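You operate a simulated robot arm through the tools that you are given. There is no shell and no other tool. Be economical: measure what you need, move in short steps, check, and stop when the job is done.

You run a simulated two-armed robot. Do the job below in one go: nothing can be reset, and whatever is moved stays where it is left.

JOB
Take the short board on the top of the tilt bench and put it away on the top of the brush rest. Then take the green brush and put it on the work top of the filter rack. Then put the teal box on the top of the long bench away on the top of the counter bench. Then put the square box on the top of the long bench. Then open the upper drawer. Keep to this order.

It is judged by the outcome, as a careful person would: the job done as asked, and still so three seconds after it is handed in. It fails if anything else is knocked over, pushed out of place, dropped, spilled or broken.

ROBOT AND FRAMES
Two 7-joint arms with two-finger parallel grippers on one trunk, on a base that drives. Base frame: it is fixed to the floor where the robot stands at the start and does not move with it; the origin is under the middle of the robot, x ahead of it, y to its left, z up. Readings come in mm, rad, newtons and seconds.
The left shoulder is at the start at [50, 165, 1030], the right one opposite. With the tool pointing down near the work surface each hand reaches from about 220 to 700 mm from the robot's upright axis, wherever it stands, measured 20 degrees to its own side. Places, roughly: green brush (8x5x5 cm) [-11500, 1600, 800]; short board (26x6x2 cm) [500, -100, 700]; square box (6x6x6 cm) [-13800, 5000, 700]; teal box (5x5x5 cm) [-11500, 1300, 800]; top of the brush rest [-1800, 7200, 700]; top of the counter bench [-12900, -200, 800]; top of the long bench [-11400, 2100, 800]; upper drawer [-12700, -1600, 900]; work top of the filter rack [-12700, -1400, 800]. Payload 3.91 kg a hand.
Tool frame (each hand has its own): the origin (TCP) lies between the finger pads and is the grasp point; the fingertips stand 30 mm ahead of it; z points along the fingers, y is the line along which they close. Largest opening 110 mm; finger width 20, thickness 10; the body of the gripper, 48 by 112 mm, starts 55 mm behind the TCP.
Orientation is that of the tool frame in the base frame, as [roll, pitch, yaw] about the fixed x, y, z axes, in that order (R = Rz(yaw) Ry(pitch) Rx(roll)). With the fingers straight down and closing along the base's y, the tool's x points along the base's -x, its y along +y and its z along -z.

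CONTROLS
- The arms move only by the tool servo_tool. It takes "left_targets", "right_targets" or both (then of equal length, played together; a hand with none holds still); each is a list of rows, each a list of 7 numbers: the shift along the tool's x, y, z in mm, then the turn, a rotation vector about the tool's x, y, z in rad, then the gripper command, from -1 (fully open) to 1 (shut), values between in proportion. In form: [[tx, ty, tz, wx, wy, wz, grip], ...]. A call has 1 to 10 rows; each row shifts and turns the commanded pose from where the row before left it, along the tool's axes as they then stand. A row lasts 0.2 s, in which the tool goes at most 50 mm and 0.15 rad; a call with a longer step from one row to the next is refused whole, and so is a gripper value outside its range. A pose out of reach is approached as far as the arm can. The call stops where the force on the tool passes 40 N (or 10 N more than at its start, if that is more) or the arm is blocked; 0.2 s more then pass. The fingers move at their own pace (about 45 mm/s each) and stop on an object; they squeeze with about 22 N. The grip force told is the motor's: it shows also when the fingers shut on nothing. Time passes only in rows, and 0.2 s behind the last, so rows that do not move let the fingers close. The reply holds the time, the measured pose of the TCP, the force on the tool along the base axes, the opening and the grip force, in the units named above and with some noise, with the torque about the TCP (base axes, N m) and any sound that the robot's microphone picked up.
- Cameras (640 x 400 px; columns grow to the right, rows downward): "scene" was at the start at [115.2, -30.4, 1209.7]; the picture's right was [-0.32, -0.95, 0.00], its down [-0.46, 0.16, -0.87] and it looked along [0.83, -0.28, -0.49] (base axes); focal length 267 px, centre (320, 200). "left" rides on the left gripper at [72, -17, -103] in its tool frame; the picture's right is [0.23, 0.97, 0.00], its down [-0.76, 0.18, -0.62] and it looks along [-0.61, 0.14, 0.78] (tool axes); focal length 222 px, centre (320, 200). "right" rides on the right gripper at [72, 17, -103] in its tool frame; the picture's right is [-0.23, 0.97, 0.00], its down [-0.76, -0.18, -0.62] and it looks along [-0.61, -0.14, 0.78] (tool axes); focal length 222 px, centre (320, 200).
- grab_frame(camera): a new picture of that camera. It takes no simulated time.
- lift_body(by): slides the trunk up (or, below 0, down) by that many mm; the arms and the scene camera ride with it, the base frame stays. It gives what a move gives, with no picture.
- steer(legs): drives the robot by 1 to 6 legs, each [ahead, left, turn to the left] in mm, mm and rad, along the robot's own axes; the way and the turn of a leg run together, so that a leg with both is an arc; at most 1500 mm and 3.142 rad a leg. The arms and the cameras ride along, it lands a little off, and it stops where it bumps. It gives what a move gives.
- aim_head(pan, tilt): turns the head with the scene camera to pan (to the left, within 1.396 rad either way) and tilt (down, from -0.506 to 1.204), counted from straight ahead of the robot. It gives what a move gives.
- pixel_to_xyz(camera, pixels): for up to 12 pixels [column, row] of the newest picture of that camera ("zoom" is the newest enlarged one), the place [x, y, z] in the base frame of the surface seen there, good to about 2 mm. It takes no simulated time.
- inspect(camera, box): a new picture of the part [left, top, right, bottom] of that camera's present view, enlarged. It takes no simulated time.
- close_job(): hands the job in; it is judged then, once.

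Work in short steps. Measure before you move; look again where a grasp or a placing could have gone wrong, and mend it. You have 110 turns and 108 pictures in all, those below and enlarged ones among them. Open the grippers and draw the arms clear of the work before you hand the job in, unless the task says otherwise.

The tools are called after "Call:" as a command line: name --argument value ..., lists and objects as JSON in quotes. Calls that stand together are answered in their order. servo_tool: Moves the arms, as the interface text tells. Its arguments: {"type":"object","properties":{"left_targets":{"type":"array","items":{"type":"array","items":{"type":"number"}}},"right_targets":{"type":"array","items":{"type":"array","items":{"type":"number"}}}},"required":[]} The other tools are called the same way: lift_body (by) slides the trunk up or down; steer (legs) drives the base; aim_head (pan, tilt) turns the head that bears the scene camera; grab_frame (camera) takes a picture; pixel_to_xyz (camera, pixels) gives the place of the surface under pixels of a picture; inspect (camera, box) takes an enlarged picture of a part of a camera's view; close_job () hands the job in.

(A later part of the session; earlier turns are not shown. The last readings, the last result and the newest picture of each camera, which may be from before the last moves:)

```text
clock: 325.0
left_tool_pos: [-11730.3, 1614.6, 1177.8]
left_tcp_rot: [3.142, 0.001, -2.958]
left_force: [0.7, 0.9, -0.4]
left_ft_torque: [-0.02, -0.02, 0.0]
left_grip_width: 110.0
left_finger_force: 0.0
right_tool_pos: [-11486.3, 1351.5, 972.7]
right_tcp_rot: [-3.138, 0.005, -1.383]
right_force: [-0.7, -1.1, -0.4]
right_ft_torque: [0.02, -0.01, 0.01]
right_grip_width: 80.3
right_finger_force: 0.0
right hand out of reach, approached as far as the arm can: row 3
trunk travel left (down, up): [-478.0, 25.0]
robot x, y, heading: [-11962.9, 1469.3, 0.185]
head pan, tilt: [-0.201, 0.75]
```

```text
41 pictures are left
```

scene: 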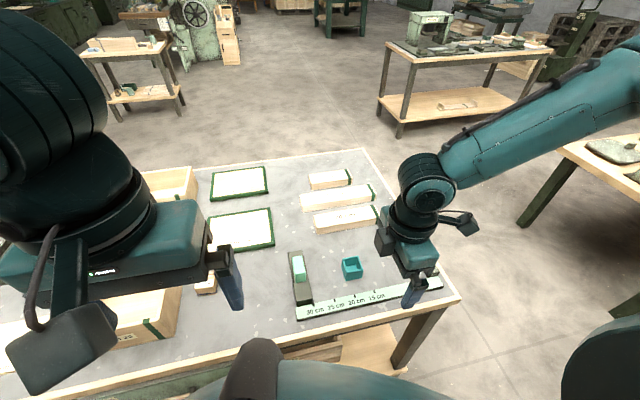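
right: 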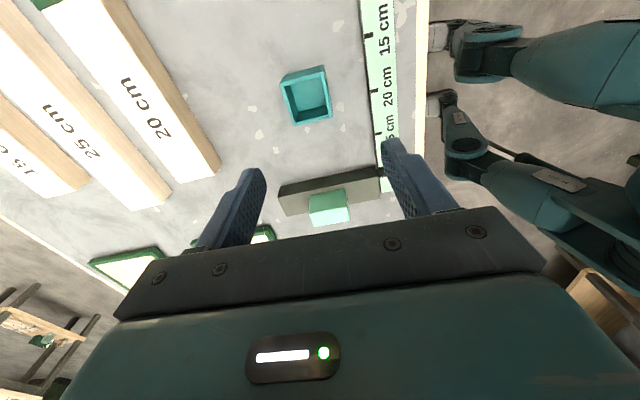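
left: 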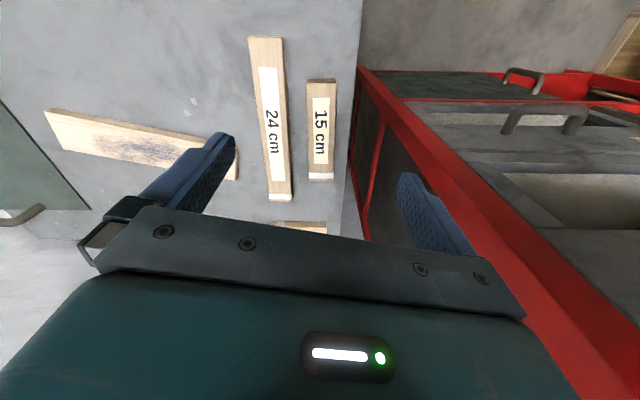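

Off by (12,−14): I move the hand 16 to the right, the base 10 ahead, and lower the trunk 90.

Call:
servo_tool --right_targets '[[16, 0, 0, 0, 0, -0.02, -0.45]]'

Call:
steer --legs '[[10, 0, 0]]'

Call:
lift_body --by -85

Call:
grab_frame --camera "right"

Call:
pixel_to_xyz --camera "right" --pixels '[[285, 110], [330, 100], [345, 150], [300, 160], [320, 60]]'

```text
clock: 325.4
left_tool_pos: [-11731.0, 1613.7, 1178.1]
left_tcp_rot: [3.141, 0.0, -2.957]
left_force: [-0.2, 0.1, 0.0]
left_ft_torque: [0.0, 0.0, -0.04]
left_grip_width: 110.3
left_finger_force: 0.0
right_tool_pos: [-11483.5, 1336.0, 972.2]
right_tcp_rot: [-3.137, 0.006, -1.363]
right_force: [-0.4, 0.7, 0.0]
right_ft_torque: [0.01, 0.0, -0.01]
right_grip_width: 79.7
right_finger_force: 0.2
trunk travel left (down, up): [-478.0, 25.0]
robot x, y, heading: [-11961.6, 1467.6, 0.19]
head pan, tilt: [-0.201, 0.75]
```

```text
clock: 326.1
left_tool_pos: [-11722.4, 1616.3, 1177.8]
left_tcp_rot: [-3.141, -0.001, -2.957]
left_force: [0.8, -0.7, -0.7]
left_ft_torque: [-0.04, -0.02, 0.0]
left_grip_width: 109.9
left_finger_force: 0.1
right_tool_pos: [-11472.8, 1337.7, 971.4]
right_tcp_rot: [-3.138, 0.004, -1.361]
right_force: [0.0, 0.4, 1.0]
right_ft_torque: [-0.01, 0.01, 0.0]
right_grip_width: 79.7
right_finger_force: 0.1
trunk travel left (down, up): [-478.0, 25.0]
robot x, y, heading: [-11955.6, 1468.5, 0.192]
head pan, tilt: [-0.201, 0.75]
```

```text
clock: 327.3
left_tool_pos: [-11721.5, 1617.2, 1092.7]
left_tcp_rot: [3.141, -0.001, -2.956]
left_force: [0.2, -0.1, 0.4]
left_ft_torque: [0.01, 0.02, 0.03]
left_grip_width: 110.2
left_finger_force: 0.1
right_tool_pos: [-11474.6, 1336.6, 888.8]
right_tcp_rot: [-3.138, 0.006, -1.362]
right_force: [0.2, -0.4, -0.4]
right_ft_torque: [0.01, -0.01, -0.02]
right_grip_width: 79.6
right_finger_force: 0.1
trunk travel left (down, up): [-393.0, 110.0]
robot x, y, heading: [-11953.0, 1473.2, 0.18]
head pan, tilt: [-0.201, 0.75]
```

```text
40 pictures are left
```

right: 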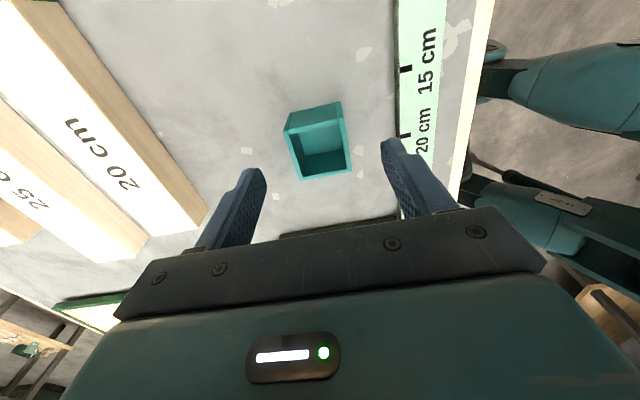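

```text
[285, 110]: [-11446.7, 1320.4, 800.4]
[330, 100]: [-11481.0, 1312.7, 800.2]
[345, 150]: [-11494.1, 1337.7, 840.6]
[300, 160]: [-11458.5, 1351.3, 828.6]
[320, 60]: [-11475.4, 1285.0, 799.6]
```

Well centred. I lower 51 mm to TCP≈838 and close.

Call:
lift_body --by -51

Call:
servo_tool --right_targets '[[0, 0, 0, 0, 0, 0, 1], [0, 0, 0, 0, 0, 0, 1], [0, 0, 0, 0, 0, 0, 1], [0, 0, 0, 0, 0, 0, 1]]'

Call:
lift_body --by 150

Call:
grab_frame --camera "right"

```text
clock: 328.2
left_tool_pos: [-11722.3, 1616.8, 1041.8]
left_tcp_rot: [-3.141, 0.001, -2.956]
left_force: [0.6, -0.7, -0.8]
left_ft_torque: [-0.03, -0.01, 0.02]
left_grip_width: 110.0
left_finger_force: 0.0
right_tool_pos: [-11474.0, 1336.9, 837.4]
right_tcp_rot: [-3.138, 0.004, -1.362]
right_force: [0.3, -0.1, 0.6]
right_ft_torque: [0.03, 0.0, -0.01]
right_grip_width: 79.9
right_finger_force: 0.1
trunk travel left (down, up): [-342.0, 161.0]
robot x, y, heading: [-11950.6, 1471.5, 0.188]
head pan, tilt: [-0.201, 0.75]
```

```text
clock: 329.2
left_tool_pos: [-11722.5, 1615.9, 1041.7]
left_tcp_rot: [-3.14, 0.0, -2.957]
left_force: [0.0, 0.6, 0.9]
left_ft_torque: [0.02, -0.03, 0.01]
left_grip_width: 109.9
left_finger_force: 0.1
right_tool_pos: [-11473.4, 1336.1, 838.5]
right_tcp_rot: [-3.14, 0.005, -1.362]
right_force: [0.3, -0.4, 0.6]
right_ft_torque: [-0.02, 0.04, 0.02]
right_grip_width: 43.4
right_finger_force: 22.3
trunk travel left (down, up): [-342.0, 161.0]
robot x, y, heading: [-11953.5, 1468.6, 0.186]
head pan, tilt: [-0.201, 0.75]
```

```text
clock: 331.0
left_tool_pos: [-11722.5, 1616.7, 1191.8]
left_tcp_rot: [-3.142, 0.001, -2.955]
left_force: [0.6, -0.4, 0.1]
left_ft_torque: [-0.02, -0.02, -0.03]
left_grip_width: 109.8
left_finger_force: 0.0
right_tool_pos: [-11473.5, 1335.9, 986.9]
right_tcp_rot: [-3.137, 0.005, -1.362]
right_force: [0.3, -0.7, 0.2]
right_ft_torque: [0.02, 0.02, -0.01]
right_grip_width: 43.2
right_finger_force: 21.4
trunk travel left (down, up): [-492.0, 11.0]
robot x, y, heading: [-11950.7, 1468.6, 0.188]
head pan, tilt: [-0.201, 0.75]
```

```text
39 pictures are left
```

right: 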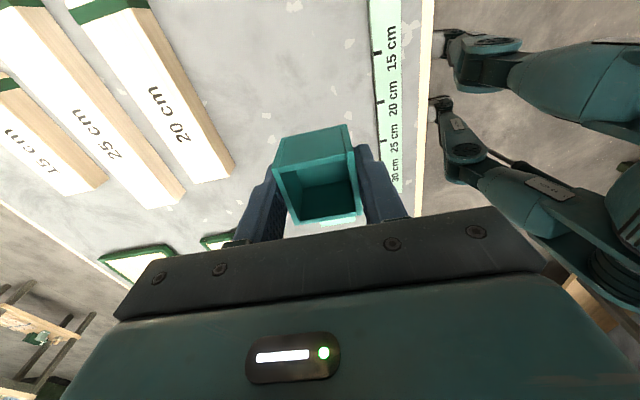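

The teal box is held. I back off, draw the arm in, drive to in front of the counter bench (−12110,100) and face it.

Call:
steer --legs '[[-150, 0, 0]]'

Call:
servo_tool --right_targets '[[0, 40, 0, 0, 0, 0, 1], [0, 40, 0, 0, 0, 0, 1], [0, 30, 0, 0, 0, 0, 1]]'

Call:
steer --legs '[[0, 0, -1.775], [1340, 0, 0], [0, 0, -1.336]]'

Call:
aim_head --pan 0.0 --tilt 0.65

Call:
grab_frame --camera "scene"

```text
clock: 332.4
left_tool_pos: [-11869.6, 1587.1, 1191.3]
left_tcp_rot: [-3.141, 0.002, -2.958]
left_force: [0.0, 0.3, 0.4]
left_ft_torque: [0.02, -0.04, 0.01]
left_grip_width: 110.2
left_finger_force: 0.0
right_tool_pos: [-11622.1, 1308.0, 986.9]
right_tcp_rot: [-3.139, 0.005, -1.363]
right_force: [0.0, 0.6, -0.4]
right_ft_torque: [0.0, -0.05, -0.02]
right_grip_width: 43.3
right_finger_force: 22.4
trunk travel left (down, up): [-492.0, 11.0]
robot x, y, heading: [-12099.4, 1445.8, 0.189]
head pan, tilt: [-0.201, 0.75]
```

```text
clock: 333.2
left_tool_pos: [-11868.2, 1587.1, 1191.7]
left_tcp_rot: [3.141, 0.001, -2.957]
left_force: [0.6, 0.0, 0.2]
left_ft_torque: [0.01, 0.0, -0.01]
left_grip_width: 109.8
left_finger_force: 0.0
right_tool_pos: [-11728.8, 1286.4, 985.0]
right_tcp_rot: [-3.137, 0.004, -1.365]
right_force: [0.2, -0.1, 1.0]
right_ft_torque: [0.02, 0.0, -0.01]
right_grip_width: 43.3
right_finger_force: 21.9
trunk travel left (down, up): [-492.0, 11.0]
robot x, y, heading: [-12104.1, 1442.4, 0.182]
head pan, tilt: [-0.201, 0.75]
```

```text
clock: 347.6
left_tool_pos: [-12340.0, -72.0, 1191.8]
left_tcp_rot: [-3.141, -0.001, 0.201]
left_force: [0.0, 0.7, 0.8]
left_ft_torque: [0.0, -0.02, -0.02]
left_grip_width: 110.0
left_finger_force: 0.1
right_tool_pos: [-12485.5, 225.6, 987.3]
right_tcp_rot: [-3.138, 0.006, 1.794]
right_force: [-0.6, 0.7, -0.4]
right_ft_torque: [0.01, 0.04, -0.03]
right_grip_width: 43.5
right_finger_force: 22.1
trunk travel left (down, up): [-492.0, 11.0]
robot x, y, heading: [-12111.2, 76.1, -2.939]
head pan, tilt: [-0.201, 0.75]
```

```text
clock: 348.3
left_tool_pos: [-12338.9, -72.7, 1191.7]
left_tcp_rot: [3.14, 0.001, 0.199]
left_force: [0.6, 0.0, 0.3]
left_ft_torque: [-0.03, 0.0, -0.02]
left_grip_width: 110.0
left_finger_force: 0.1
right_tool_pos: [-12486.5, 226.9, 985.7]
right_tcp_rot: [-3.138, 0.003, 1.795]
right_force: [-0.7, -0.3, -0.2]
right_ft_torque: [-0.05, -0.02, -0.01]
right_grip_width: 43.4
right_finger_force: 21.7
trunk travel left (down, up): [-492.0, 11.0]
robot x, y, heading: [-12109.5, 75.4, -2.941]
head pan, tilt: [0.0, 0.649]
```

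```text
38 pictures are left
```

scene: 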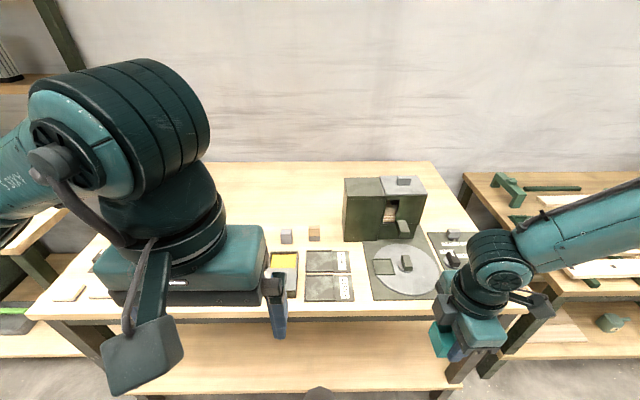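

I measure candidate spots: (330,235) behind the trays, (290,265), and the front edge, and zoom in.

Call:
inspect --camera "scene" --box '[180, 160, 520, 330]'

Call:
pixel_to_xyz --camera "scene" --pixels '[[330, 238], [330, 215], [320, 250], [330, 312], [355, 290], [290, 215], [420, 312], [345, 240], [305, 300], [350, 298], [285, 240], [250, 200]]'

```text
1.88 times, centred on (350, 245) of scene
```

zoom: 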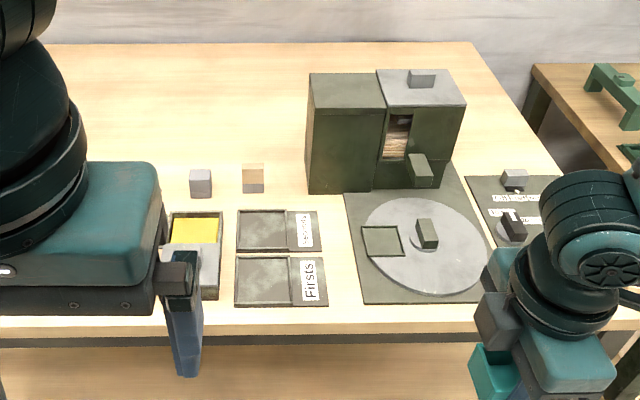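

```text
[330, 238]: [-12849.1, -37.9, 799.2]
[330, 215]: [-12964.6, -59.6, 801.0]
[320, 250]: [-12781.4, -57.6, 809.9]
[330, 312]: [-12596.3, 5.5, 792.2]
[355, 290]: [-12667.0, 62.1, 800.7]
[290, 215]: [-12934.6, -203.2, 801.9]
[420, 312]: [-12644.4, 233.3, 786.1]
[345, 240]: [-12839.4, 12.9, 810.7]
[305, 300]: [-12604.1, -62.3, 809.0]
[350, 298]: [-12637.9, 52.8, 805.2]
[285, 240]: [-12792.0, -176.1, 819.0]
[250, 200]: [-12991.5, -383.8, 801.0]
```

The free area is deep (≈280 mm+ behind the front edge), beyond the arm's limit with this hand yaw. I test whether the reach is greater with the fingers closing sideways: I turn the hand a quarter.

Call:
servo_tool --right_targets '[[0, 0, 0, 0, 0, 0.15, 1], [0, 0, 0, 0, 0, 0.15, 1], [0, 0, 0, 0, 0, 0.15, 1], [0, 0, 0, 0, 0, 0.15, 1], [0, 0, 0, 0, 0, 0.15, 1], [0, 0, 0, 0, 0, 0.15, 1], [0, 0, 0, 0, 0, 0.15, 1], [0, 0, 0, 0, 0, 0.15, 1], [0, 0, 0, 0, 0, 0.15, 1], [0, 0, 0, 0, 0, 0.15, 1]]'

Call:
servo_tool --right_targets '[[0, 0, 0, 0, 0, 0.09, 1], [-40, 0, 0, 0, 0, 0, 1], [-40, 0, 0, 0, 0, 0, 1], [-40, 0, 0, 0, 0, 0, 1], [-40, 0, 0, 0, 0, 0, 1], [-40, 0, 0, 0, 0, 0, 1]]'

Call:
grab_frame --camera "scene"

```text
clock: 350.5
left_tool_pos: [-12339.2, -72.6, 1192.1]
left_tcp_rot: [3.141, 0.0, 0.199]
left_force: [-0.3, 0.0, -0.6]
left_ft_torque: [-0.01, 0.0, -0.01]
left_grip_width: 109.9
left_finger_force: 0.1
right_tool_pos: [-12486.8, 225.9, 986.7]
right_tcp_rot: [3.137, 0.003, 0.293]
right_force: [0.5, 0.2, -0.5]
right_ft_torque: [0.01, 0.0, 0.02]
right_grip_width: 43.2
right_finger_force: 21.9
trunk travel left (down, up): [-492.0, 11.0]
robot x, y, heading: [-12106.5, 75.7, -2.942]
head pan, tilt: [0.0, 0.649]
```

```text
clock: 351.9
left_tool_pos: [-12339.7, -72.1, 1191.5]
left_tcp_rot: [3.141, 0.0, 0.199]
left_force: [-0.3, 0.6, 0.2]
left_ft_torque: [-0.04, 0.0, 0.0]
left_grip_width: 109.9
left_finger_force: 0.1
right_tool_pos: [-12658.7, 212.8, 1011.1]
right_tcp_rot: [3.136, 0.003, 0.205]
right_force: [-0.1, -1.0, -1.2]
right_ft_torque: [0.0, 0.01, -0.01]
right_grip_width: 43.5
right_finger_force: 21.9
right hand out of reach, approached as far as the arm can: row 5, 6
trunk travel left (down, up): [-492.0, 11.0]
robot x, y, heading: [-12110.7, 79.1, -2.941]
head pan, tilt: [0.0, 0.649]
```

```text
36 pictures are left
```

scene: 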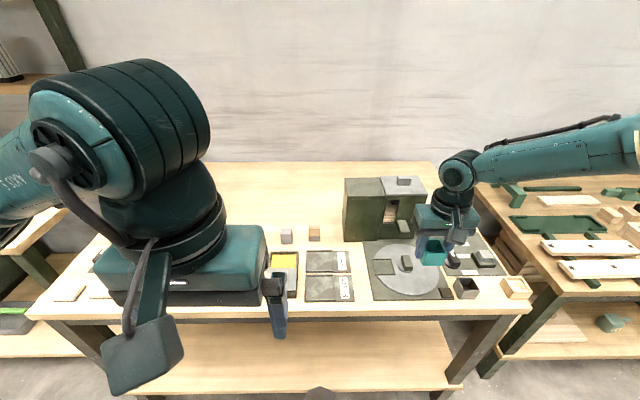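

With this yaw the reach is better (510 ahead). I measure spots near the machine's right side, (445,222) and (455,225), and the mat edges.

Call:
pixel_to_xyz --camera "scene" --pixels '[[436, 222], [432, 200], [470, 296], [480, 236], [500, 270], [490, 285], [463, 310], [487, 298], [425, 235], [426, 190], [440, 310], [495, 262]]'

Call:
inspect --camera "scene" --box '[350, 170, 540, 320]'

```text
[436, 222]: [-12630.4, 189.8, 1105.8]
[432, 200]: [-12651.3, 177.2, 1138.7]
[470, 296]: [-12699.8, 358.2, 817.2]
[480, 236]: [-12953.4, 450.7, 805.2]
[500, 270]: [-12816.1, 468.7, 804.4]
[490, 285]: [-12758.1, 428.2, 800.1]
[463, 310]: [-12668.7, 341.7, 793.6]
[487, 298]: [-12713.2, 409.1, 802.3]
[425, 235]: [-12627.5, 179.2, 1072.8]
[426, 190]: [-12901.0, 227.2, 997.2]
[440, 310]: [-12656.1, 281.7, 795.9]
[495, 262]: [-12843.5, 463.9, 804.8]
```

```text
2.67 times, centred on (445, 245) of scene
```

zoom: 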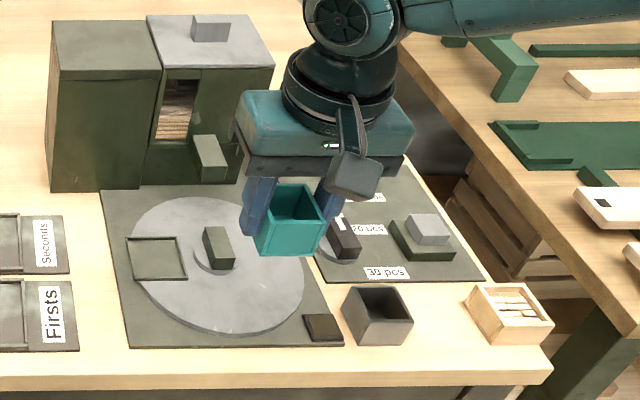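

The clear part is behind the trays, to the left. I shift the base left 350 mm, then ahead 110 mm, and look again with the left hand moved out of the view by panning.

Call:
steer --legs '[[0, 350, 0], [110, 0, 0]]'

Call:
aim_head --pan -0.25 --tilt 0.75

Call:
grab_frame --camera "scene"

```text
clock: 355.0
left_tool_pos: [-12376.1, -442.2, 1191.4]
left_tcp_rot: [-3.141, 0.0, 0.203]
left_force: [-0.2, -0.5, 0.7]
left_ft_torque: [-0.01, -0.02, 0.03]
left_grip_width: 110.0
left_finger_force: 0.1
right_tool_pos: [-12696.8, -157.6, 1011.5]
right_tcp_rot: [3.136, 0.001, 0.207]
right_force: [-0.7, -0.1, -0.2]
right_ft_torque: [0.0, -0.04, -0.01]
right_grip_width: 43.1
right_finger_force: 22.1
trunk travel left (down, up): [-492.0, 11.0]
robot x, y, heading: [-12147.2, -293.8, -2.94]
head pan, tilt: [0.0, 0.649]
```

```text
clock: 355.8
left_tool_pos: [-12375.3, -443.3, 1192.4]
left_tcp_rot: [-3.141, -0.001, 0.203]
left_force: [0.2, 0.9, 0.0]
left_ft_torque: [0.01, 0.01, 0.02]
left_grip_width: 109.9
left_finger_force: 0.0
right_tool_pos: [-12694.6, -157.3, 1013.0]
right_tcp_rot: [3.135, 0.005, 0.208]
right_force: [-0.2, 0.5, -1.3]
right_ft_torque: [0.04, 0.0, 0.0]
right_grip_width: 43.6
right_finger_force: 21.9
trunk travel left (down, up): [-492.0, 11.0]
robot x, y, heading: [-12147.0, -293.3, -2.934]
head pan, tilt: [-0.25, 0.75]
```

```text
34 pictures are left
```

scene: 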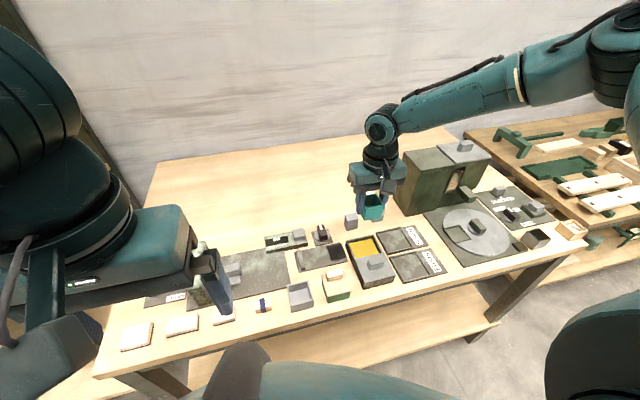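

I measure the free strip behind the items: (255,240), (285,222), (320,215), (335,222), plus the front edge.

Call:
pixel_to_xyz --camera "scene" --pixels '[[245, 245], [262, 235], [285, 225], [320, 215], [335, 218], [300, 318], [280, 246], [322, 240], [352, 228], [215, 250], [225, 262], [350, 302]]'

Call:
inspect --camera "scene" --box '[190, 190, 400, 330]'

```text
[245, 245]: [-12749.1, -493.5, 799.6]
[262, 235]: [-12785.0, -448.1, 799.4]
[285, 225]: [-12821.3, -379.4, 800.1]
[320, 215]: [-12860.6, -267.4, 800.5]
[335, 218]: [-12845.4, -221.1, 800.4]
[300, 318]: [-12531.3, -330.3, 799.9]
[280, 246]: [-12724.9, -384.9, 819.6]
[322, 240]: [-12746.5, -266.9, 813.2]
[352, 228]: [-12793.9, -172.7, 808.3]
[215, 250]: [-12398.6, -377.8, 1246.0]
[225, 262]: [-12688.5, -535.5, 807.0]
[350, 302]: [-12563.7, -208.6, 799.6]
```

```text
2.86 times, centred on (295, 260) of scene
```

zoom: 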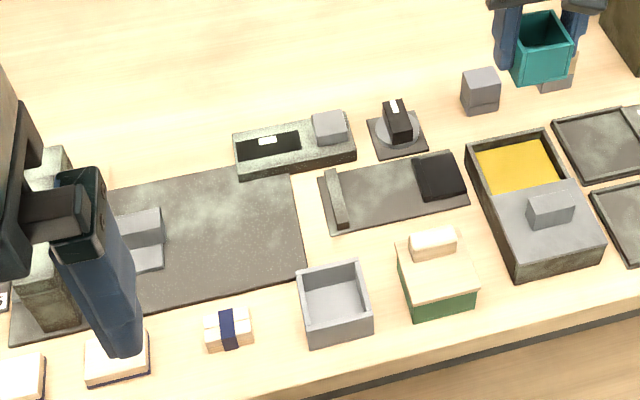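

The best free spot is behind the dark mat, about (−12762,−495). To gain reach I raise the hand relative to the shoulder and lower the trunk, then extend.

Call:
servo_tool --right_targets '[[0, 0, -40, 0, 0, 0, 1], [0, 0, -40, 0, 0, 0, 1], [0, 0, -40, 0, 0, 0, 1], [0, 0, -30, 0, 0, 0, 1]]'

Call:
lift_body --by -200

Call:
servo_tool --right_targets '[[-30, 0, 0, 0, 0, 0, 1], [-30, 0, 0, 0, 0, 0, 1], [-30, 0, 0, 0, 0, 0, 1], [-30, 0, 0, 0, 0, 0, 1]]'

```text
clock: 356.8
left_tool_pos: [-12375.3, -442.8, 1191.4]
left_tcp_rot: [-3.141, 0.0, 0.203]
left_force: [0.6, -0.3, 0.0]
left_ft_torque: [0.0, 0.0, 0.0]
left_grip_width: 110.0
left_finger_force: 0.0
right_tool_pos: [-12694.2, -155.6, 1164.1]
right_tcp_rot: [3.135, 0.004, 0.208]
right_force: [1.1, -0.1, -0.6]
right_ft_torque: [0.0, -0.04, 0.02]
right_grip_width: 43.4
right_finger_force: 22.0
trunk travel left (down, up): [-492.0, 11.0]
robot x, y, heading: [-12148.4, -292.8, -2.934]
head pan, tilt: [-0.25, 0.75]
```

```text
clock: 358.9
left_tool_pos: [-12375.6, -443.1, 991.9]
left_tcp_rot: [3.141, 0.0, 0.202]
left_force: [-0.7, 0.1, 0.3]
left_ft_torque: [0.0, 0.03, 0.0]
left_grip_width: 110.0
left_finger_force: 0.0
right_tool_pos: [-12694.3, -155.2, 964.1]
right_tcp_rot: [3.136, 0.004, 0.209]
right_force: [0.6, 0.0, -0.2]
right_ft_torque: [0.0, -0.04, 0.03]
right_grip_width: 43.7
right_finger_force: 22.1
trunk travel left (down, up): [-292.0, 211.0]
robot x, y, heading: [-12144.7, -291.5, -2.937]
head pan, tilt: [-0.25, 0.75]
```

```text
clock: 359.9
left_tool_pos: [-12375.1, -442.5, 992.2]
left_tcp_rot: [-3.14, 0.0, 0.202]
left_force: [-1.1, -0.7, 0.1]
left_ft_torque: [0.02, -0.01, 0.01]
left_grip_width: 110.1
left_finger_force: 0.1
right_tool_pos: [-12767.5, -147.9, 965.5]
right_tcp_rot: [3.135, 0.005, 0.207]
right_force: [-0.5, 0.4, 0.3]
right_ft_torque: [-0.01, -0.02, 0.0]
right_grip_width: 43.2
right_finger_force: 22.2
right hand out of reach, approached as far as the arm can: row 3, 4
trunk travel left (down, up): [-292.0, 211.0]
robot x, y, heading: [-12146.8, -293.1, -2.936]
head pan, tilt: [-0.25, 0.75]
```

Reach is now 578 ahead. I raise the hand 50 more relative to the shoulder, then move the base 338 left and 58 ahead, and extend a bit.

Call:
servo_tool --right_targets '[[0, 0, -25, 0, 0, 0, 1], [0, 0, -25, 0, 0, 0, 1]]'

Call:
steer --legs '[[0, 338, 0], [58, 0, 0]]'

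Call:
servo_tool --right_targets '[[-15, 0, 0, 0, 0, 0, 1], [0, 0, 0, 0, 0, 0, 1]]'

Call:
grab_frame --camera "right"

Call:
grab_frame --camera "scene"

```text
clock: 360.5
left_tool_pos: [-12375.6, -444.1, 991.4]
left_tcp_rot: [-3.141, -0.001, 0.203]
left_force: [-0.1, 0.2, 0.0]
left_ft_torque: [0.02, -0.03, 0.0]
left_grip_width: 110.1
left_finger_force: 0.0
right_tool_pos: [-12765.8, -146.7, 1018.1]
right_tcp_rot: [3.135, 0.007, 0.208]
right_force: [-0.4, 0.5, -0.8]
right_ft_torque: [-0.03, 0.01, 0.02]
right_grip_width: 43.3
right_finger_force: 22.8
trunk travel left (down, up): [-292.0, 211.0]
robot x, y, heading: [-12145.1, -294.8, -2.939]
head pan, tilt: [-0.25, 0.75]
```

```text
clock: 363.3
left_tool_pos: [-12363.3, -788.2, 991.5]
left_tcp_rot: [3.142, 0.0, 0.199]
left_force: [-0.1, -0.4, 0.1]
left_ft_torque: [0.01, -0.01, 0.01]
left_grip_width: 109.9
left_finger_force: 0.1
right_tool_pos: [-12755.3, -491.9, 1016.0]
right_tcp_rot: [3.134, 0.007, 0.205]
right_force: [0.1, 0.2, -0.4]
right_ft_torque: [0.01, -0.03, -0.03]
right_grip_width: 43.3
right_finger_force: 21.9
trunk travel left (down, up): [-292.0, 211.0]
robot x, y, heading: [-12133.1, -643.0, -2.94]
head pan, tilt: [-0.25, 0.75]
```

```text
clock: 363.9
left_tool_pos: [-12363.6, -788.0, 991.5]
left_tcp_rot: [-3.141, 0.0, 0.2]
left_force: [0.5, 0.2, 0.7]
left_ft_torque: [0.01, 0.0, 0.0]
left_grip_width: 110.2
left_finger_force: 0.1
right_tool_pos: [-12756.6, -486.2, 1015.6]
right_tcp_rot: [3.133, 0.007, 0.205]
right_force: [-0.9, 0.6, 0.4]
right_ft_torque: [-0.01, -0.01, -0.02]
right_grip_width: 43.1
right_finger_force: 21.3
right hand out of reach, approached as far as the arm can: row 1
trunk travel left (down, up): [-292.0, 211.0]
robot x, y, heading: [-12133.0, -640.4, -2.941]
head pan, tilt: [-0.25, 0.75]
```

```text
32 pictures are left
```

right: 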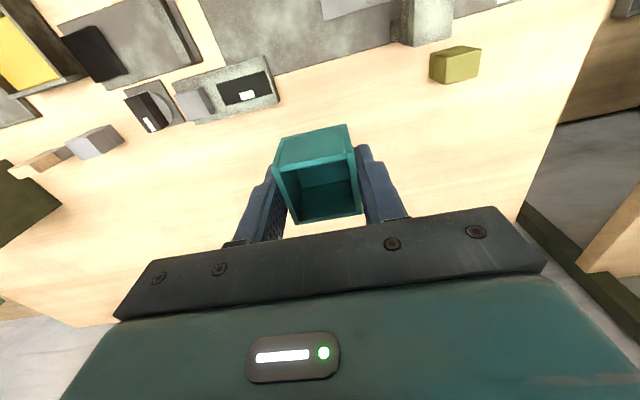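

```text
31 pictures are left
```

scene: 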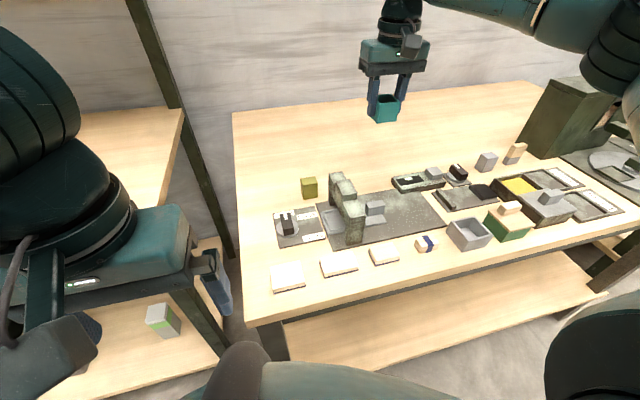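

I check clearances beneath: mat edge (330,68), device corner (278,100), green cube (435,75).

Call:
pixel_to_xyz --camera "right" --pixels '[[330, 62], [276, 103], [390, 50], [435, 80], [270, 78], [400, 110], [240, 130]]'

```text
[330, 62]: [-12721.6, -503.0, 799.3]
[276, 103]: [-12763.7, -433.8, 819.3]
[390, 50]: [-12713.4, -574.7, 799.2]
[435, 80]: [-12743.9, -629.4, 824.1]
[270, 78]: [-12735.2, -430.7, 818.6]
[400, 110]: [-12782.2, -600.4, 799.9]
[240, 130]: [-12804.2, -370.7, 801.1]
```

I move 12 mm left by the base, raise the left hand, and check the right forearm's height before lowering the trunk.

Call:
steer --legs '[[4, 12, 0]]'

Call:
servo_tool --left_targets '[[0, 0, -50, 0, 0, 0, -1], [0, 0, -50, 0, 0, 0, -1], [0, 0, -50, 0, 0, 0, -1]]'

Call:
pixel_to_xyz --camera "scene" --pixels '[[480, 25], [560, 45], [600, 75], [620, 100], [570, 85], [560, 130]]'

```text
clock: 364.7
left_tool_pos: [-12366.1, -801.9, 991.6]
left_tcp_rot: [-3.139, 0.0, 0.199]
left_force: [-0.2, -0.2, 0.3]
left_ft_torque: [0.03, -0.02, -0.02]
left_grip_width: 110.1
left_finger_force: 0.1
right_tool_pos: [-12758.3, -500.0, 1015.7]
right_tcp_rot: [3.134, 0.006, 0.204]
right_force: [0.0, 0.6, -0.1]
right_ft_torque: [0.03, -0.02, -0.03]
right_grip_width: 43.6
right_finger_force: 22.0
trunk travel left (down, up): [-292.0, 211.0]
robot x, y, heading: [-12132.4, -650.1, -2.943]
head pan, tilt: [-0.25, 0.75]
```

```text
clock: 365.5
left_tool_pos: [-12365.2, -802.1, 1143.2]
left_tcp_rot: [-3.141, 0.001, 0.2]
left_force: [0.6, 0.4, 0.1]
left_ft_torque: [0.03, 0.0, -0.02]
left_grip_width: 110.0
left_finger_force: 0.0
right_tool_pos: [-12757.3, -499.5, 1015.0]
right_tcp_rot: [3.134, 0.005, 0.204]
right_force: [-0.5, -0.2, -0.6]
right_ft_torque: [0.0, -0.02, 0.01]
right_grip_width: 43.4
right_finger_force: 21.7
trunk travel left (down, up): [-292.0, 211.0]
robot x, y, heading: [-12137.6, -652.4, -2.939]
head pan, tilt: [-0.25, 0.75]
```

```text
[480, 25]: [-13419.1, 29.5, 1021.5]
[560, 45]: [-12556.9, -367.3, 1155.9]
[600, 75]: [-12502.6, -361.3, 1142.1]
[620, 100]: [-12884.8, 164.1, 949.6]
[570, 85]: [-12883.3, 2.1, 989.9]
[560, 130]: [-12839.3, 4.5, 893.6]
```

The elbow is at ≈1140 and clears the items after lowering. I lower the trunk 165 mm and check.

Call:
lift_body --by -165

Call:
grab_frame --camera "right"

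```text
clock: 367.4
left_tool_pos: [-12365.8, -802.5, 976.7]
left_tcp_rot: [-3.141, -0.002, 0.199]
left_force: [0.6, -0.3, -0.2]
left_ft_torque: [-0.04, -0.02, 0.02]
left_grip_width: 109.9
left_finger_force: 0.1
right_tool_pos: [-12759.1, -499.9, 851.0]
right_tcp_rot: [3.134, 0.007, 0.204]
right_force: [0.1, -0.2, -1.1]
right_ft_torque: [-0.01, -0.01, -0.02]
right_grip_width: 43.4
right_finger_force: 22.0
trunk travel left (down, up): [-127.0, 376.0]
robot x, y, heading: [-12138.8, -653.9, -2.945]
head pan, tilt: [-0.25, 0.75]
```

```text
30 pictures are left
```

right: 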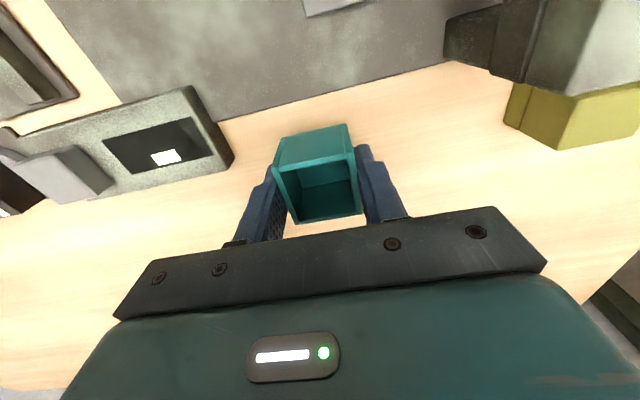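

All clear. I lower 13 mm to seat it, then open slightly (to ~58 mm) and rise.

Call:
lift_body --by -14

Call:
servo_tool --right_targets '[[0, 0, 0, 0, 0, 0, -0.05], [0, 0, 0, 0, 0, 0, -0.05], [0, 0, 0, 0, 0, 0, -0.05]]'

Call:
lift_body --by 130

Call:
grab_frame --camera "right"

```text
clock: 368.0
left_tool_pos: [-12365.7, -803.1, 963.4]
left_tcp_rot: [3.141, 0.0, 0.2]
left_force: [-0.3, -0.3, -0.3]
left_ft_torque: [-0.01, -0.02, 0.02]
left_grip_width: 110.0
left_finger_force: 0.0
right_tool_pos: [-12757.9, -500.6, 837.8]
right_tcp_rot: [3.135, 0.01, 0.205]
right_force: [0.0, 0.3, 2.0]
right_ft_torque: [0.07, -0.04, 0.01]
right_grip_width: 43.3
right_finger_force: 22.0
trunk travel left (down, up): [-113.0, 390.0]
robot x, y, heading: [-12139.7, -647.8, -2.94]
head pan, tilt: [-0.25, 0.75]
```

```text
clock: 368.8
left_tool_pos: [-12366.4, -802.3, 963.6]
left_tcp_rot: [-3.141, -0.001, 0.199]
left_force: [0.2, -0.7, -0.4]
left_ft_torque: [-0.02, -0.02, -0.02]
left_grip_width: 110.4
left_finger_force: 0.1
right_tool_pos: [-12758.6, -500.4, 836.6]
right_tcp_rot: [3.134, 0.006, 0.203]
right_force: [-0.1, 0.7, -0.7]
right_ft_torque: [0.03, -0.01, 0.0]
right_grip_width: 57.5
right_finger_force: 0.0
trunk travel left (down, up): [-113.0, 390.0]
robot x, y, heading: [-12139.7, -650.7, -2.94]
head pan, tilt: [-0.25, 0.75]
```

```text
clock: 370.4
left_tool_pos: [-12365.3, -802.2, 1093.0]
left_tcp_rot: [-3.141, 0.0, 0.2]
left_force: [-0.9, 0.5, -0.1]
left_ft_torque: [0.0, -0.02, 0.02]
left_grip_width: 110.2
left_finger_force: 0.1
right_tool_pos: [-12759.1, -499.8, 967.3]
right_tcp_rot: [3.134, 0.007, 0.204]
right_force: [0.4, -0.1, -0.4]
right_ft_torque: [0.01, -0.01, 0.01]
right_grip_width: 57.7
right_finger_force: 0.1
trunk travel left (down, up): [-243.0, 260.0]
robot x, y, heading: [-12138.2, -654.2, -2.941]
head pan, tilt: [-0.25, 0.75]
```

```text
29 pictures are left
```

right: 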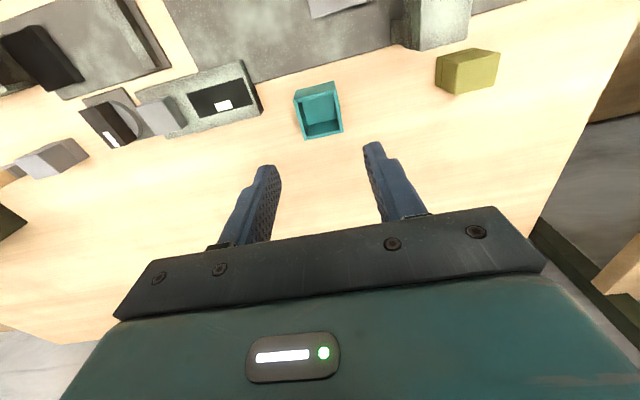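

The teal box stands on the counter bench. I draw the arm in, back off, and drive north along the aisle behind the long bench toward the square box.

Call:
servo_tool --right_targets '[[45, 0, 0, 0, 0, 0, -1], [45, 0, 0, 0, 0, 0, -1], [45, 0, 0, 0, 0, 0, -1], [45, 0, 0, 0, 0, 0, -1], [30, 0, 0, 0, 0, 0, -1]]'

Call:
steer --legs '[[-200, 0, 0], [0, 0, -1.667], [1500, 0, 0], [0, 0, 0.123], [1330, 0, 0], [1330, 0, 0]]'

Call:
aim_head --pan 0.3 --tilt 0.3

Call:
grab_frame --camera "scene"

```text
clock: 371.6
left_tool_pos: [-12364.6, -802.5, 1093.9]
left_tcp_rot: [3.141, 0.001, 0.198]
left_force: [-0.1, 0.1, 0.3]
left_ft_torque: [0.01, 0.0, 0.02]
left_grip_width: 110.2
left_finger_force: 0.1
right_tool_pos: [-12553.4, -459.3, 964.6]
right_tcp_rot: [3.133, 0.004, 0.205]
right_force: [-0.2, -0.1, 0.0]
right_ft_torque: [0.01, 0.04, 0.0]
right_grip_width: 109.9
right_finger_force: 0.1
trunk travel left (down, up): [-243.0, 260.0]
robot x, y, heading: [-12134.3, -649.6, -2.942]
head pan, tilt: [-0.25, 0.75]
```

```text
clock: 397.2
left_tool_pos: [-12977.1, 3641.4, 1092.3]
left_tcp_rot: [3.14, -0.001, -1.305]
left_force: [0.6, 0.3, -0.8]
left_ft_torque: [0.02, 0.03, 0.05]
left_grip_width: 109.7
left_finger_force: 0.0
right_tool_pos: [-12646.5, 3853.3, 965.0]
right_tcp_rot: [3.135, 0.006, -1.298]
right_force: [0.5, -0.4, 0.6]
right_ft_torque: [0.0, 0.0, 0.01]
right_grip_width: 110.3
right_finger_force: 0.0
trunk travel left (down, up): [-243.0, 260.0]
robot x, y, heading: [-12810.5, 3424.7, 1.839]
head pan, tilt: [-0.25, 0.75]
```

```text
clock: 398.2
left_tool_pos: [-12977.5, 3641.5, 1092.6]
left_tcp_rot: [3.141, 0.0, -1.307]
left_force: [0.1, -0.4, -0.4]
left_ft_torque: [0.01, 0.01, 0.03]
left_grip_width: 109.7
left_finger_force: 0.0
right_tool_pos: [-12646.9, 3851.6, 965.1]
right_tcp_rot: [3.134, 0.009, -1.299]
right_force: [0.2, 0.3, 0.2]
right_ft_torque: [0.02, 0.0, -0.04]
right_grip_width: 110.2
right_finger_force: 0.1
trunk travel left (down, up): [-243.0, 260.0]
robot x, y, heading: [-12812.0, 3427.0, 1.835]
head pan, tilt: [0.3, 0.3]
```

```text
28 pictures are left
```

scene: 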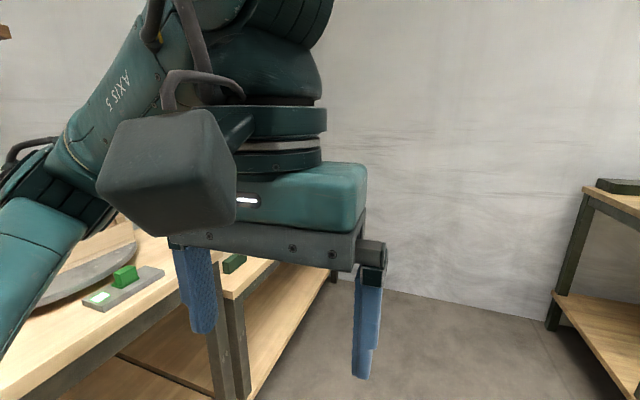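

The left hand blocks the view; I lower it, drive 1.18 m on, and turn to face the table by the wall.

Call:
steer --legs '[[0, 0, -0.147], [1180, 0, 0], [0, 0, 1.672]]'

Call:
servo_tool --left_targets '[[0, 10, 50, 0, 0, 0, -1], [0, 10, 50, 0, 0, 0, -1], [0, 10, 50, 0, 0, 0, -1]]'

Call:
aim_head --pan -0.1 --tilt 0.5

Call:
grab_frame --camera "scene"

```text
clock: 408.9
left_tool_pos: [-13175.8, 4445.1, 1092.6]
left_tcp_rot: [3.14, 0.001, 0.224]
left_force: [-1.2, -0.1, 0.1]
left_ft_torque: [0.01, 0.02, -0.02]
left_grip_width: 110.0
left_finger_force: 0.1
right_tool_pos: [-13372.1, 4782.9, 964.8]
right_tcp_rot: [3.134, 0.008, 0.231]
right_force: [-0.6, 0.7, 0.3]
right_ft_torque: [0.01, -0.01, 0.02]
right_grip_width: 110.1
right_finger_force: 0.1
trunk travel left (down, up): [-243.0, 260.0]
robot x, y, heading: [-12954.8, 4601.0, -2.916]
head pan, tilt: [0.3, 0.3]
```

```text
refused: row 1 steps farther than a row can; nothing moved
```

```text
clock: 409.8
left_tool_pos: [-13176.1, 4443.1, 1093.9]
left_tcp_rot: [-3.141, 0.0, 0.225]
left_force: [0.0, -0.4, -0.3]
left_ft_torque: [0.0, 0.03, 0.0]
left_grip_width: 109.9
left_finger_force: 0.0
right_tool_pos: [-13372.9, 4781.9, 965.7]
right_tcp_rot: [3.135, 0.006, 0.23]
right_force: [-0.1, 0.4, -0.6]
right_ft_torque: [-0.01, -0.01, 0.0]
right_grip_width: 110.3
right_finger_force: 0.0
trunk travel left (down, up): [-243.0, 260.0]
robot x, y, heading: [-12949.6, 4598.0, -2.915]
head pan, tilt: [-0.099, 0.499]
```

```text
27 pictures are left
```

scene: 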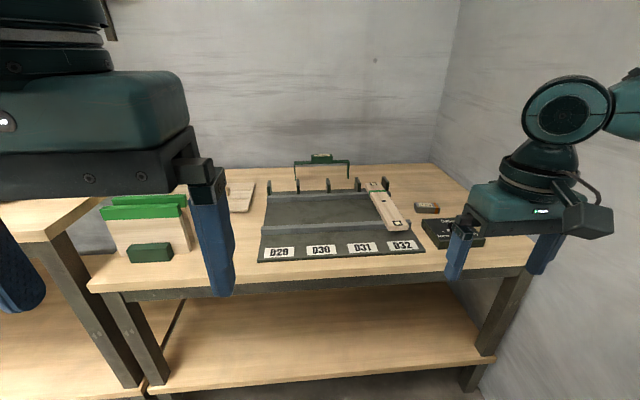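

I measure the objects to find what is at (−13800,5000): (427,207), (440,232), (386,205), and the table edge.

Call:
pixel_to_xyz --camera "scene" --pixels '[[427, 207], [438, 233], [386, 205], [320, 172], [150, 252], [145, 220], [330, 283], [480, 272], [240, 195], [460, 190]]'

Call:
inspect --camera "scene" --box '[340, 160, 560, 290]'

```text
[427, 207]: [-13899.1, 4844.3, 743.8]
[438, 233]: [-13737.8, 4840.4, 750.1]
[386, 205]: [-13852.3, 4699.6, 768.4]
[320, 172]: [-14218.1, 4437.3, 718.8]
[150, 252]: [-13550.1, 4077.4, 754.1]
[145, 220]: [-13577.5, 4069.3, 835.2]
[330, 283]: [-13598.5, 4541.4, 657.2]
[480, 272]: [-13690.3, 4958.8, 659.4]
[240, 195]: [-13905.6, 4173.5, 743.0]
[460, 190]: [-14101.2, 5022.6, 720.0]
```

```text
2.91 times, centred on (450, 225) of scene
```

zoom: 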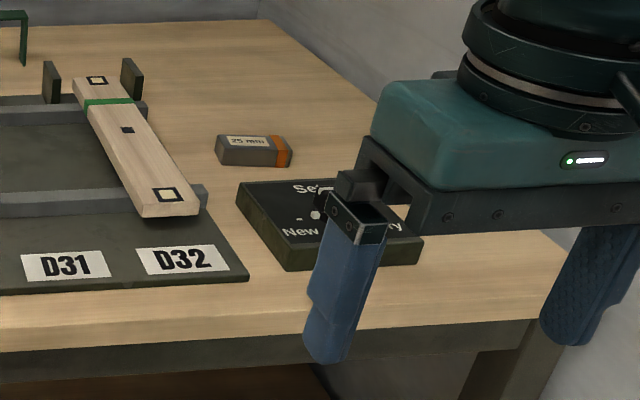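

The spot (−13800,5000) is hidden behind the right hand, so I raise that hand 140 mm and look again.

Call:
servo_tool --right_targets '[[0, 0, -48, 0, 0, 0, -1], [0, 0, -48, 0, 0, 0, -1], [0, 0, -44, 0, 0, 0, -1]]'

Call:
inspect --camera "scene" --box '[400, 150, 560, 290]'

```text
clock: 410.6
left_tool_pos: [-13176.8, 4443.5, 1092.6]
left_tcp_rot: [-3.14, -0.001, 0.225]
left_force: [-0.4, -0.2, -0.6]
left_ft_torque: [-0.01, -0.02, 0.0]
left_grip_width: 110.3
left_finger_force: 0.0
right_tool_pos: [-13371.3, 4783.2, 1105.1]
right_tcp_rot: [3.133, 0.005, 0.23]
right_force: [0.5, 0.1, 0.6]
right_ft_torque: [-0.03, 0.02, 0.01]
right_grip_width: 109.9
right_finger_force: 0.0
trunk travel left (down, up): [-243.0, 260.0]
robot x, y, heading: [-12951.3, 4601.1, -2.913]
head pan, tilt: [-0.099, 0.499]
```

```text
2.86 times, centred on (480, 220) of scene
```

zoom: 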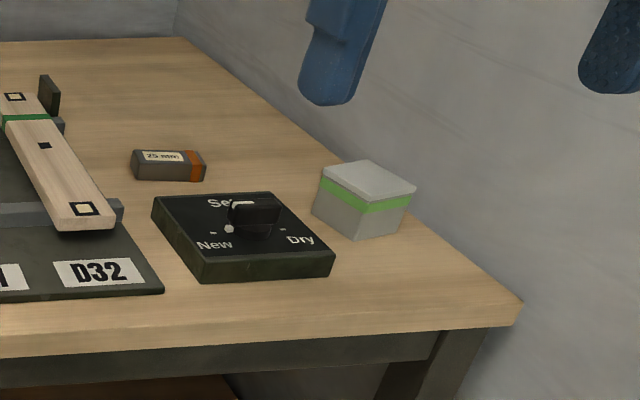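

There is the square grey box with a green band. I measure its corners and the table edge.

Call:
pixel_to_xyz --camera "zoom" --pixels '[[322, 172], [366, 162], [412, 187], [362, 199], [366, 180], [356, 236], [403, 225], [300, 300], [515, 308], [330, 265]]'

```text
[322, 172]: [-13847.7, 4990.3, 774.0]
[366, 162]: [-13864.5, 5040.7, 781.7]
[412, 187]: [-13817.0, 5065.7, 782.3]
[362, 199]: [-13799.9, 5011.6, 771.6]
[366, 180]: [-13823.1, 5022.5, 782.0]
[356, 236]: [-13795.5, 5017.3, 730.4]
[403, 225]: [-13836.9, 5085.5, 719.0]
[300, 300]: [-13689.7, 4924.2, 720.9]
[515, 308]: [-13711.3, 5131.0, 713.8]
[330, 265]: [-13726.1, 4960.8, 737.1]
```

Box centre ≈(−13832,5027), top 782, table 720, yaw ≈0.32. I check how near the wall on the right is.

Call:
pixel_to_xyz --camera "scene" --pixels '[[480, 100], [520, 300], [560, 280], [620, 300], [600, 200], [470, 380]]'

```text
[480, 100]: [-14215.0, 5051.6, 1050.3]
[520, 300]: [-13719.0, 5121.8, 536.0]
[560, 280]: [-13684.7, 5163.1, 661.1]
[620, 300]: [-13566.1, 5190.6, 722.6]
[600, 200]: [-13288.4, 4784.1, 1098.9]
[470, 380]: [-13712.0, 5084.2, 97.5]
```

The wall is only ≈100 mm to the right of the box, so the right elbow would hit it. I will use the left hand with the base turned toward the wall: robot to about (−13265,4735), heading 2.23. First I tuck the right hand and lower the left.

Call:
servo_tool --right_targets '[[25, 15, 0, 0, 0, 0, -1], [25, 15, 0, 0, 0, 0, -1], [25, 15, 0, 0, 0, 0, -1], [25, 15, 0, 0, 0, 0, -1]]' --left_targets '[[0, 0, 45, 0, 0, 0, -1], [0, 0, 45, 0, 0, 0, -1], [0, 0, 45, 0, 0, 0, -1], [0, 0, 45, 0, 0, 0, -1]]'

Call:
steer --legs '[[0, 0, -1.14], [200, 110, 0], [80, 50, 0]]'

Call:
aim_head --pan 0.45 --tilt 0.65

Call:
grab_frame --camera "scene"

```text
clock: 411.6
left_tool_pos: [-13178.1, 4441.1, 912.7]
left_tcp_rot: [-3.141, 0.001, 0.222]
left_force: [-0.1, 0.2, -0.6]
left_ft_torque: [0.0, 0.01, 0.02]
left_grip_width: 109.9
left_finger_force: 0.0
right_tool_pos: [-13259.1, 4748.6, 1106.3]
right_tcp_rot: [3.133, 0.007, 0.23]
right_force: [0.2, 0.7, 0.3]
right_ft_torque: [-0.01, -0.01, 0.01]
right_grip_width: 110.1
right_finger_force: 0.0
trunk travel left (down, up): [-243.0, 260.0]
robot x, y, heading: [-12952.2, 4600.6, -2.915]
head pan, tilt: [-0.099, 0.499]
```

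```text
clock: 416.8
left_tool_pos: [-13492.6, 4857.0, 913.2]
left_tcp_rot: [-3.141, 0.002, -0.899]
left_force: [0.4, -0.9, -0.3]
left_ft_torque: [0.03, 0.0, -0.02]
left_grip_width: 110.0
left_finger_force: 0.1
right_tool_pos: [-13249.4, 5064.4, 1107.0]
right_tcp_rot: [3.135, 0.008, -0.894]
right_force: [-0.5, -0.4, 0.7]
right_ft_torque: [-0.04, -0.01, -0.01]
right_grip_width: 109.8
right_finger_force: 0.0
trunk travel left (down, up): [-243.0, 260.0]
robot x, y, heading: [-13250.6, 4721.9, 2.244]
head pan, tilt: [-0.099, 0.499]
```

```text
clock: 417.8
left_tool_pos: [-13492.5, 4857.6, 913.6]
left_tcp_rot: [-3.141, -0.001, -0.902]
left_force: [-0.4, -0.3, 0.4]
left_ft_torque: [-0.01, 0.0, 0.0]
left_grip_width: 109.9
left_finger_force: 0.1
right_tool_pos: [-13248.7, 5064.5, 1106.2]
right_tcp_rot: [3.137, 0.008, -0.894]
right_force: [-0.2, 0.7, 0.4]
right_ft_torque: [-0.02, 0.01, 0.01]
right_grip_width: 110.0
right_finger_force: 0.0
trunk travel left (down, up): [-243.0, 260.0]
robot x, y, heading: [-13246.3, 4722.1, 2.246]
head pan, tilt: [0.45, 0.649]
```

```text
24 pictures are left
```

scene: 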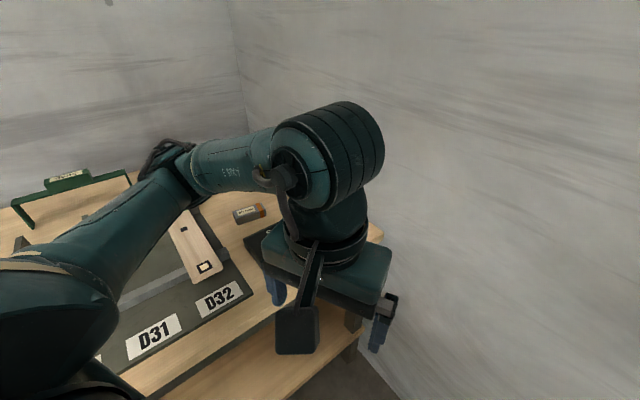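

I extend the left hand most of the way toward the box and look with its camera.

Call:
servo_tool --left_targets '[[-40, 19, 0, 0, 0, 0, -1], [-40, 19, 0, 0, 0, 0, -1], [-40, 19, 0, 0, 0, 0.07, -1], [-40, 19, 0, 0, 0, 0.07, -1], [-36, 26, 0, 0, 0, 0.07, -1], [-36, 26, 0, 0, 0, 0.07, -1], [-34, 28, 0, 0, 0, 0.07, -1]]'

Call:
grab_frame --camera "left"

```text
clock: 419.4
left_tool_pos: [-13771.2, 4995.9, 911.9]
left_tcp_rot: [3.141, -0.001, -1.251]
left_force: [0.3, 0.5, 0.5]
left_ft_torque: [0.02, 0.03, -0.01]
left_grip_width: 110.0
left_finger_force: 0.0
right_tool_pos: [-13249.6, 5064.3, 1105.6]
right_tcp_rot: [3.133, 0.007, -0.894]
right_force: [-0.3, 0.1, 0.1]
right_ft_torque: [-0.01, 0.01, -0.04]
right_grip_width: 109.9
right_finger_force: 0.1
trunk travel left (down, up): [-243.0, 260.0]
robot x, y, heading: [-13252.8, 4722.5, 2.244]
head pan, tilt: [0.45, 0.649]
```

```text
23 pictures are left
```

left: 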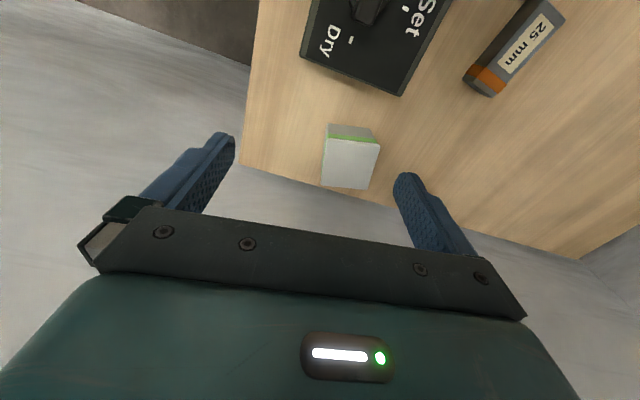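

I measure the box's top corners in this view.

Call:
pixel_to_xyz --camera "left" --pixels '[[327, 140], [377, 147], [367, 185], [325, 181], [348, 163], [350, 132]]'

```text
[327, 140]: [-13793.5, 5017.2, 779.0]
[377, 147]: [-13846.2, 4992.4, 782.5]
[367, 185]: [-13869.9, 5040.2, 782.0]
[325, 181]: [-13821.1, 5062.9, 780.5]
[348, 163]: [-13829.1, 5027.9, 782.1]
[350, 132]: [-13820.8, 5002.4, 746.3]
```

Box centre (−13833,5028), yaw ≈0.44. I correct the hand's yaw by 0.12, move over it, and lower the trunk 100 mm.

Call:
servo_tool --left_targets '[[0, 0, 0, 0, 0, -0.12, -1], [-28, 21, 0, 0, 0, 0, -1], [-27, 21, 0, 0, 0, 0, -1], [0, 0, 0, 0, 0, 0, -1]]'

Call:
lift_body --by -85

Call:
grab_frame --camera "left"

```text
clock: 420.4
left_tool_pos: [-13832.9, 5031.0, 913.9]
left_tcp_rot: [-3.141, 0.003, -1.13]
left_force: [0.1, 0.9, -0.9]
left_ft_torque: [0.02, 0.02, -0.04]
left_grip_width: 110.0
left_finger_force: 0.0
right_tool_pos: [-13249.3, 5064.4, 1107.2]
right_tcp_rot: [3.135, 0.007, -0.894]
right_force: [0.6, 1.0, 0.5]
right_ft_torque: [-0.02, 0.0, 0.01]
right_grip_width: 109.9
right_finger_force: 0.0
trunk travel left (down, up): [-243.0, 260.0]
robot x, y, heading: [-13250.3, 4722.4, 2.248]
head pan, tilt: [0.45, 0.649]
```

```text
clock: 421.6
left_tool_pos: [-13832.2, 5030.5, 828.3]
left_tcp_rot: [3.141, 0.002, -1.13]
left_force: [-0.1, 0.0, 0.1]
left_ft_torque: [-0.01, 0.0, -0.03]
left_grip_width: 109.8
left_finger_force: 0.0
right_tool_pos: [-13249.0, 5064.5, 1021.8]
right_tcp_rot: [3.135, 0.008, -0.893]
right_force: [-0.2, 0.1, -0.3]
right_ft_torque: [-0.01, 0.0, -0.01]
right_grip_width: 110.1
right_finger_force: 0.1
trunk travel left (down, up): [-158.0, 345.0]
robot x, y, heading: [-13251.1, 4723.4, 2.242]
head pan, tilt: [0.45, 0.649]
```

```text
22 pictures are left
```

left: 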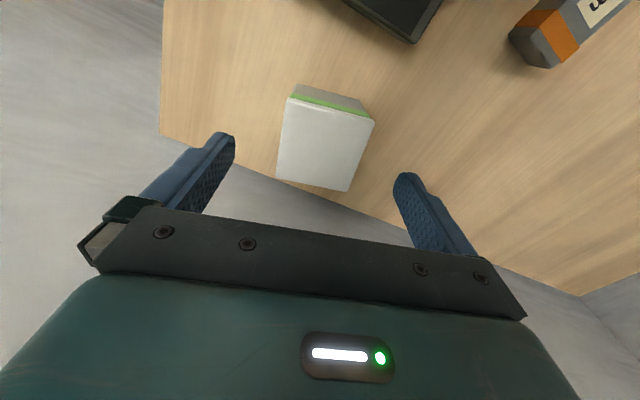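

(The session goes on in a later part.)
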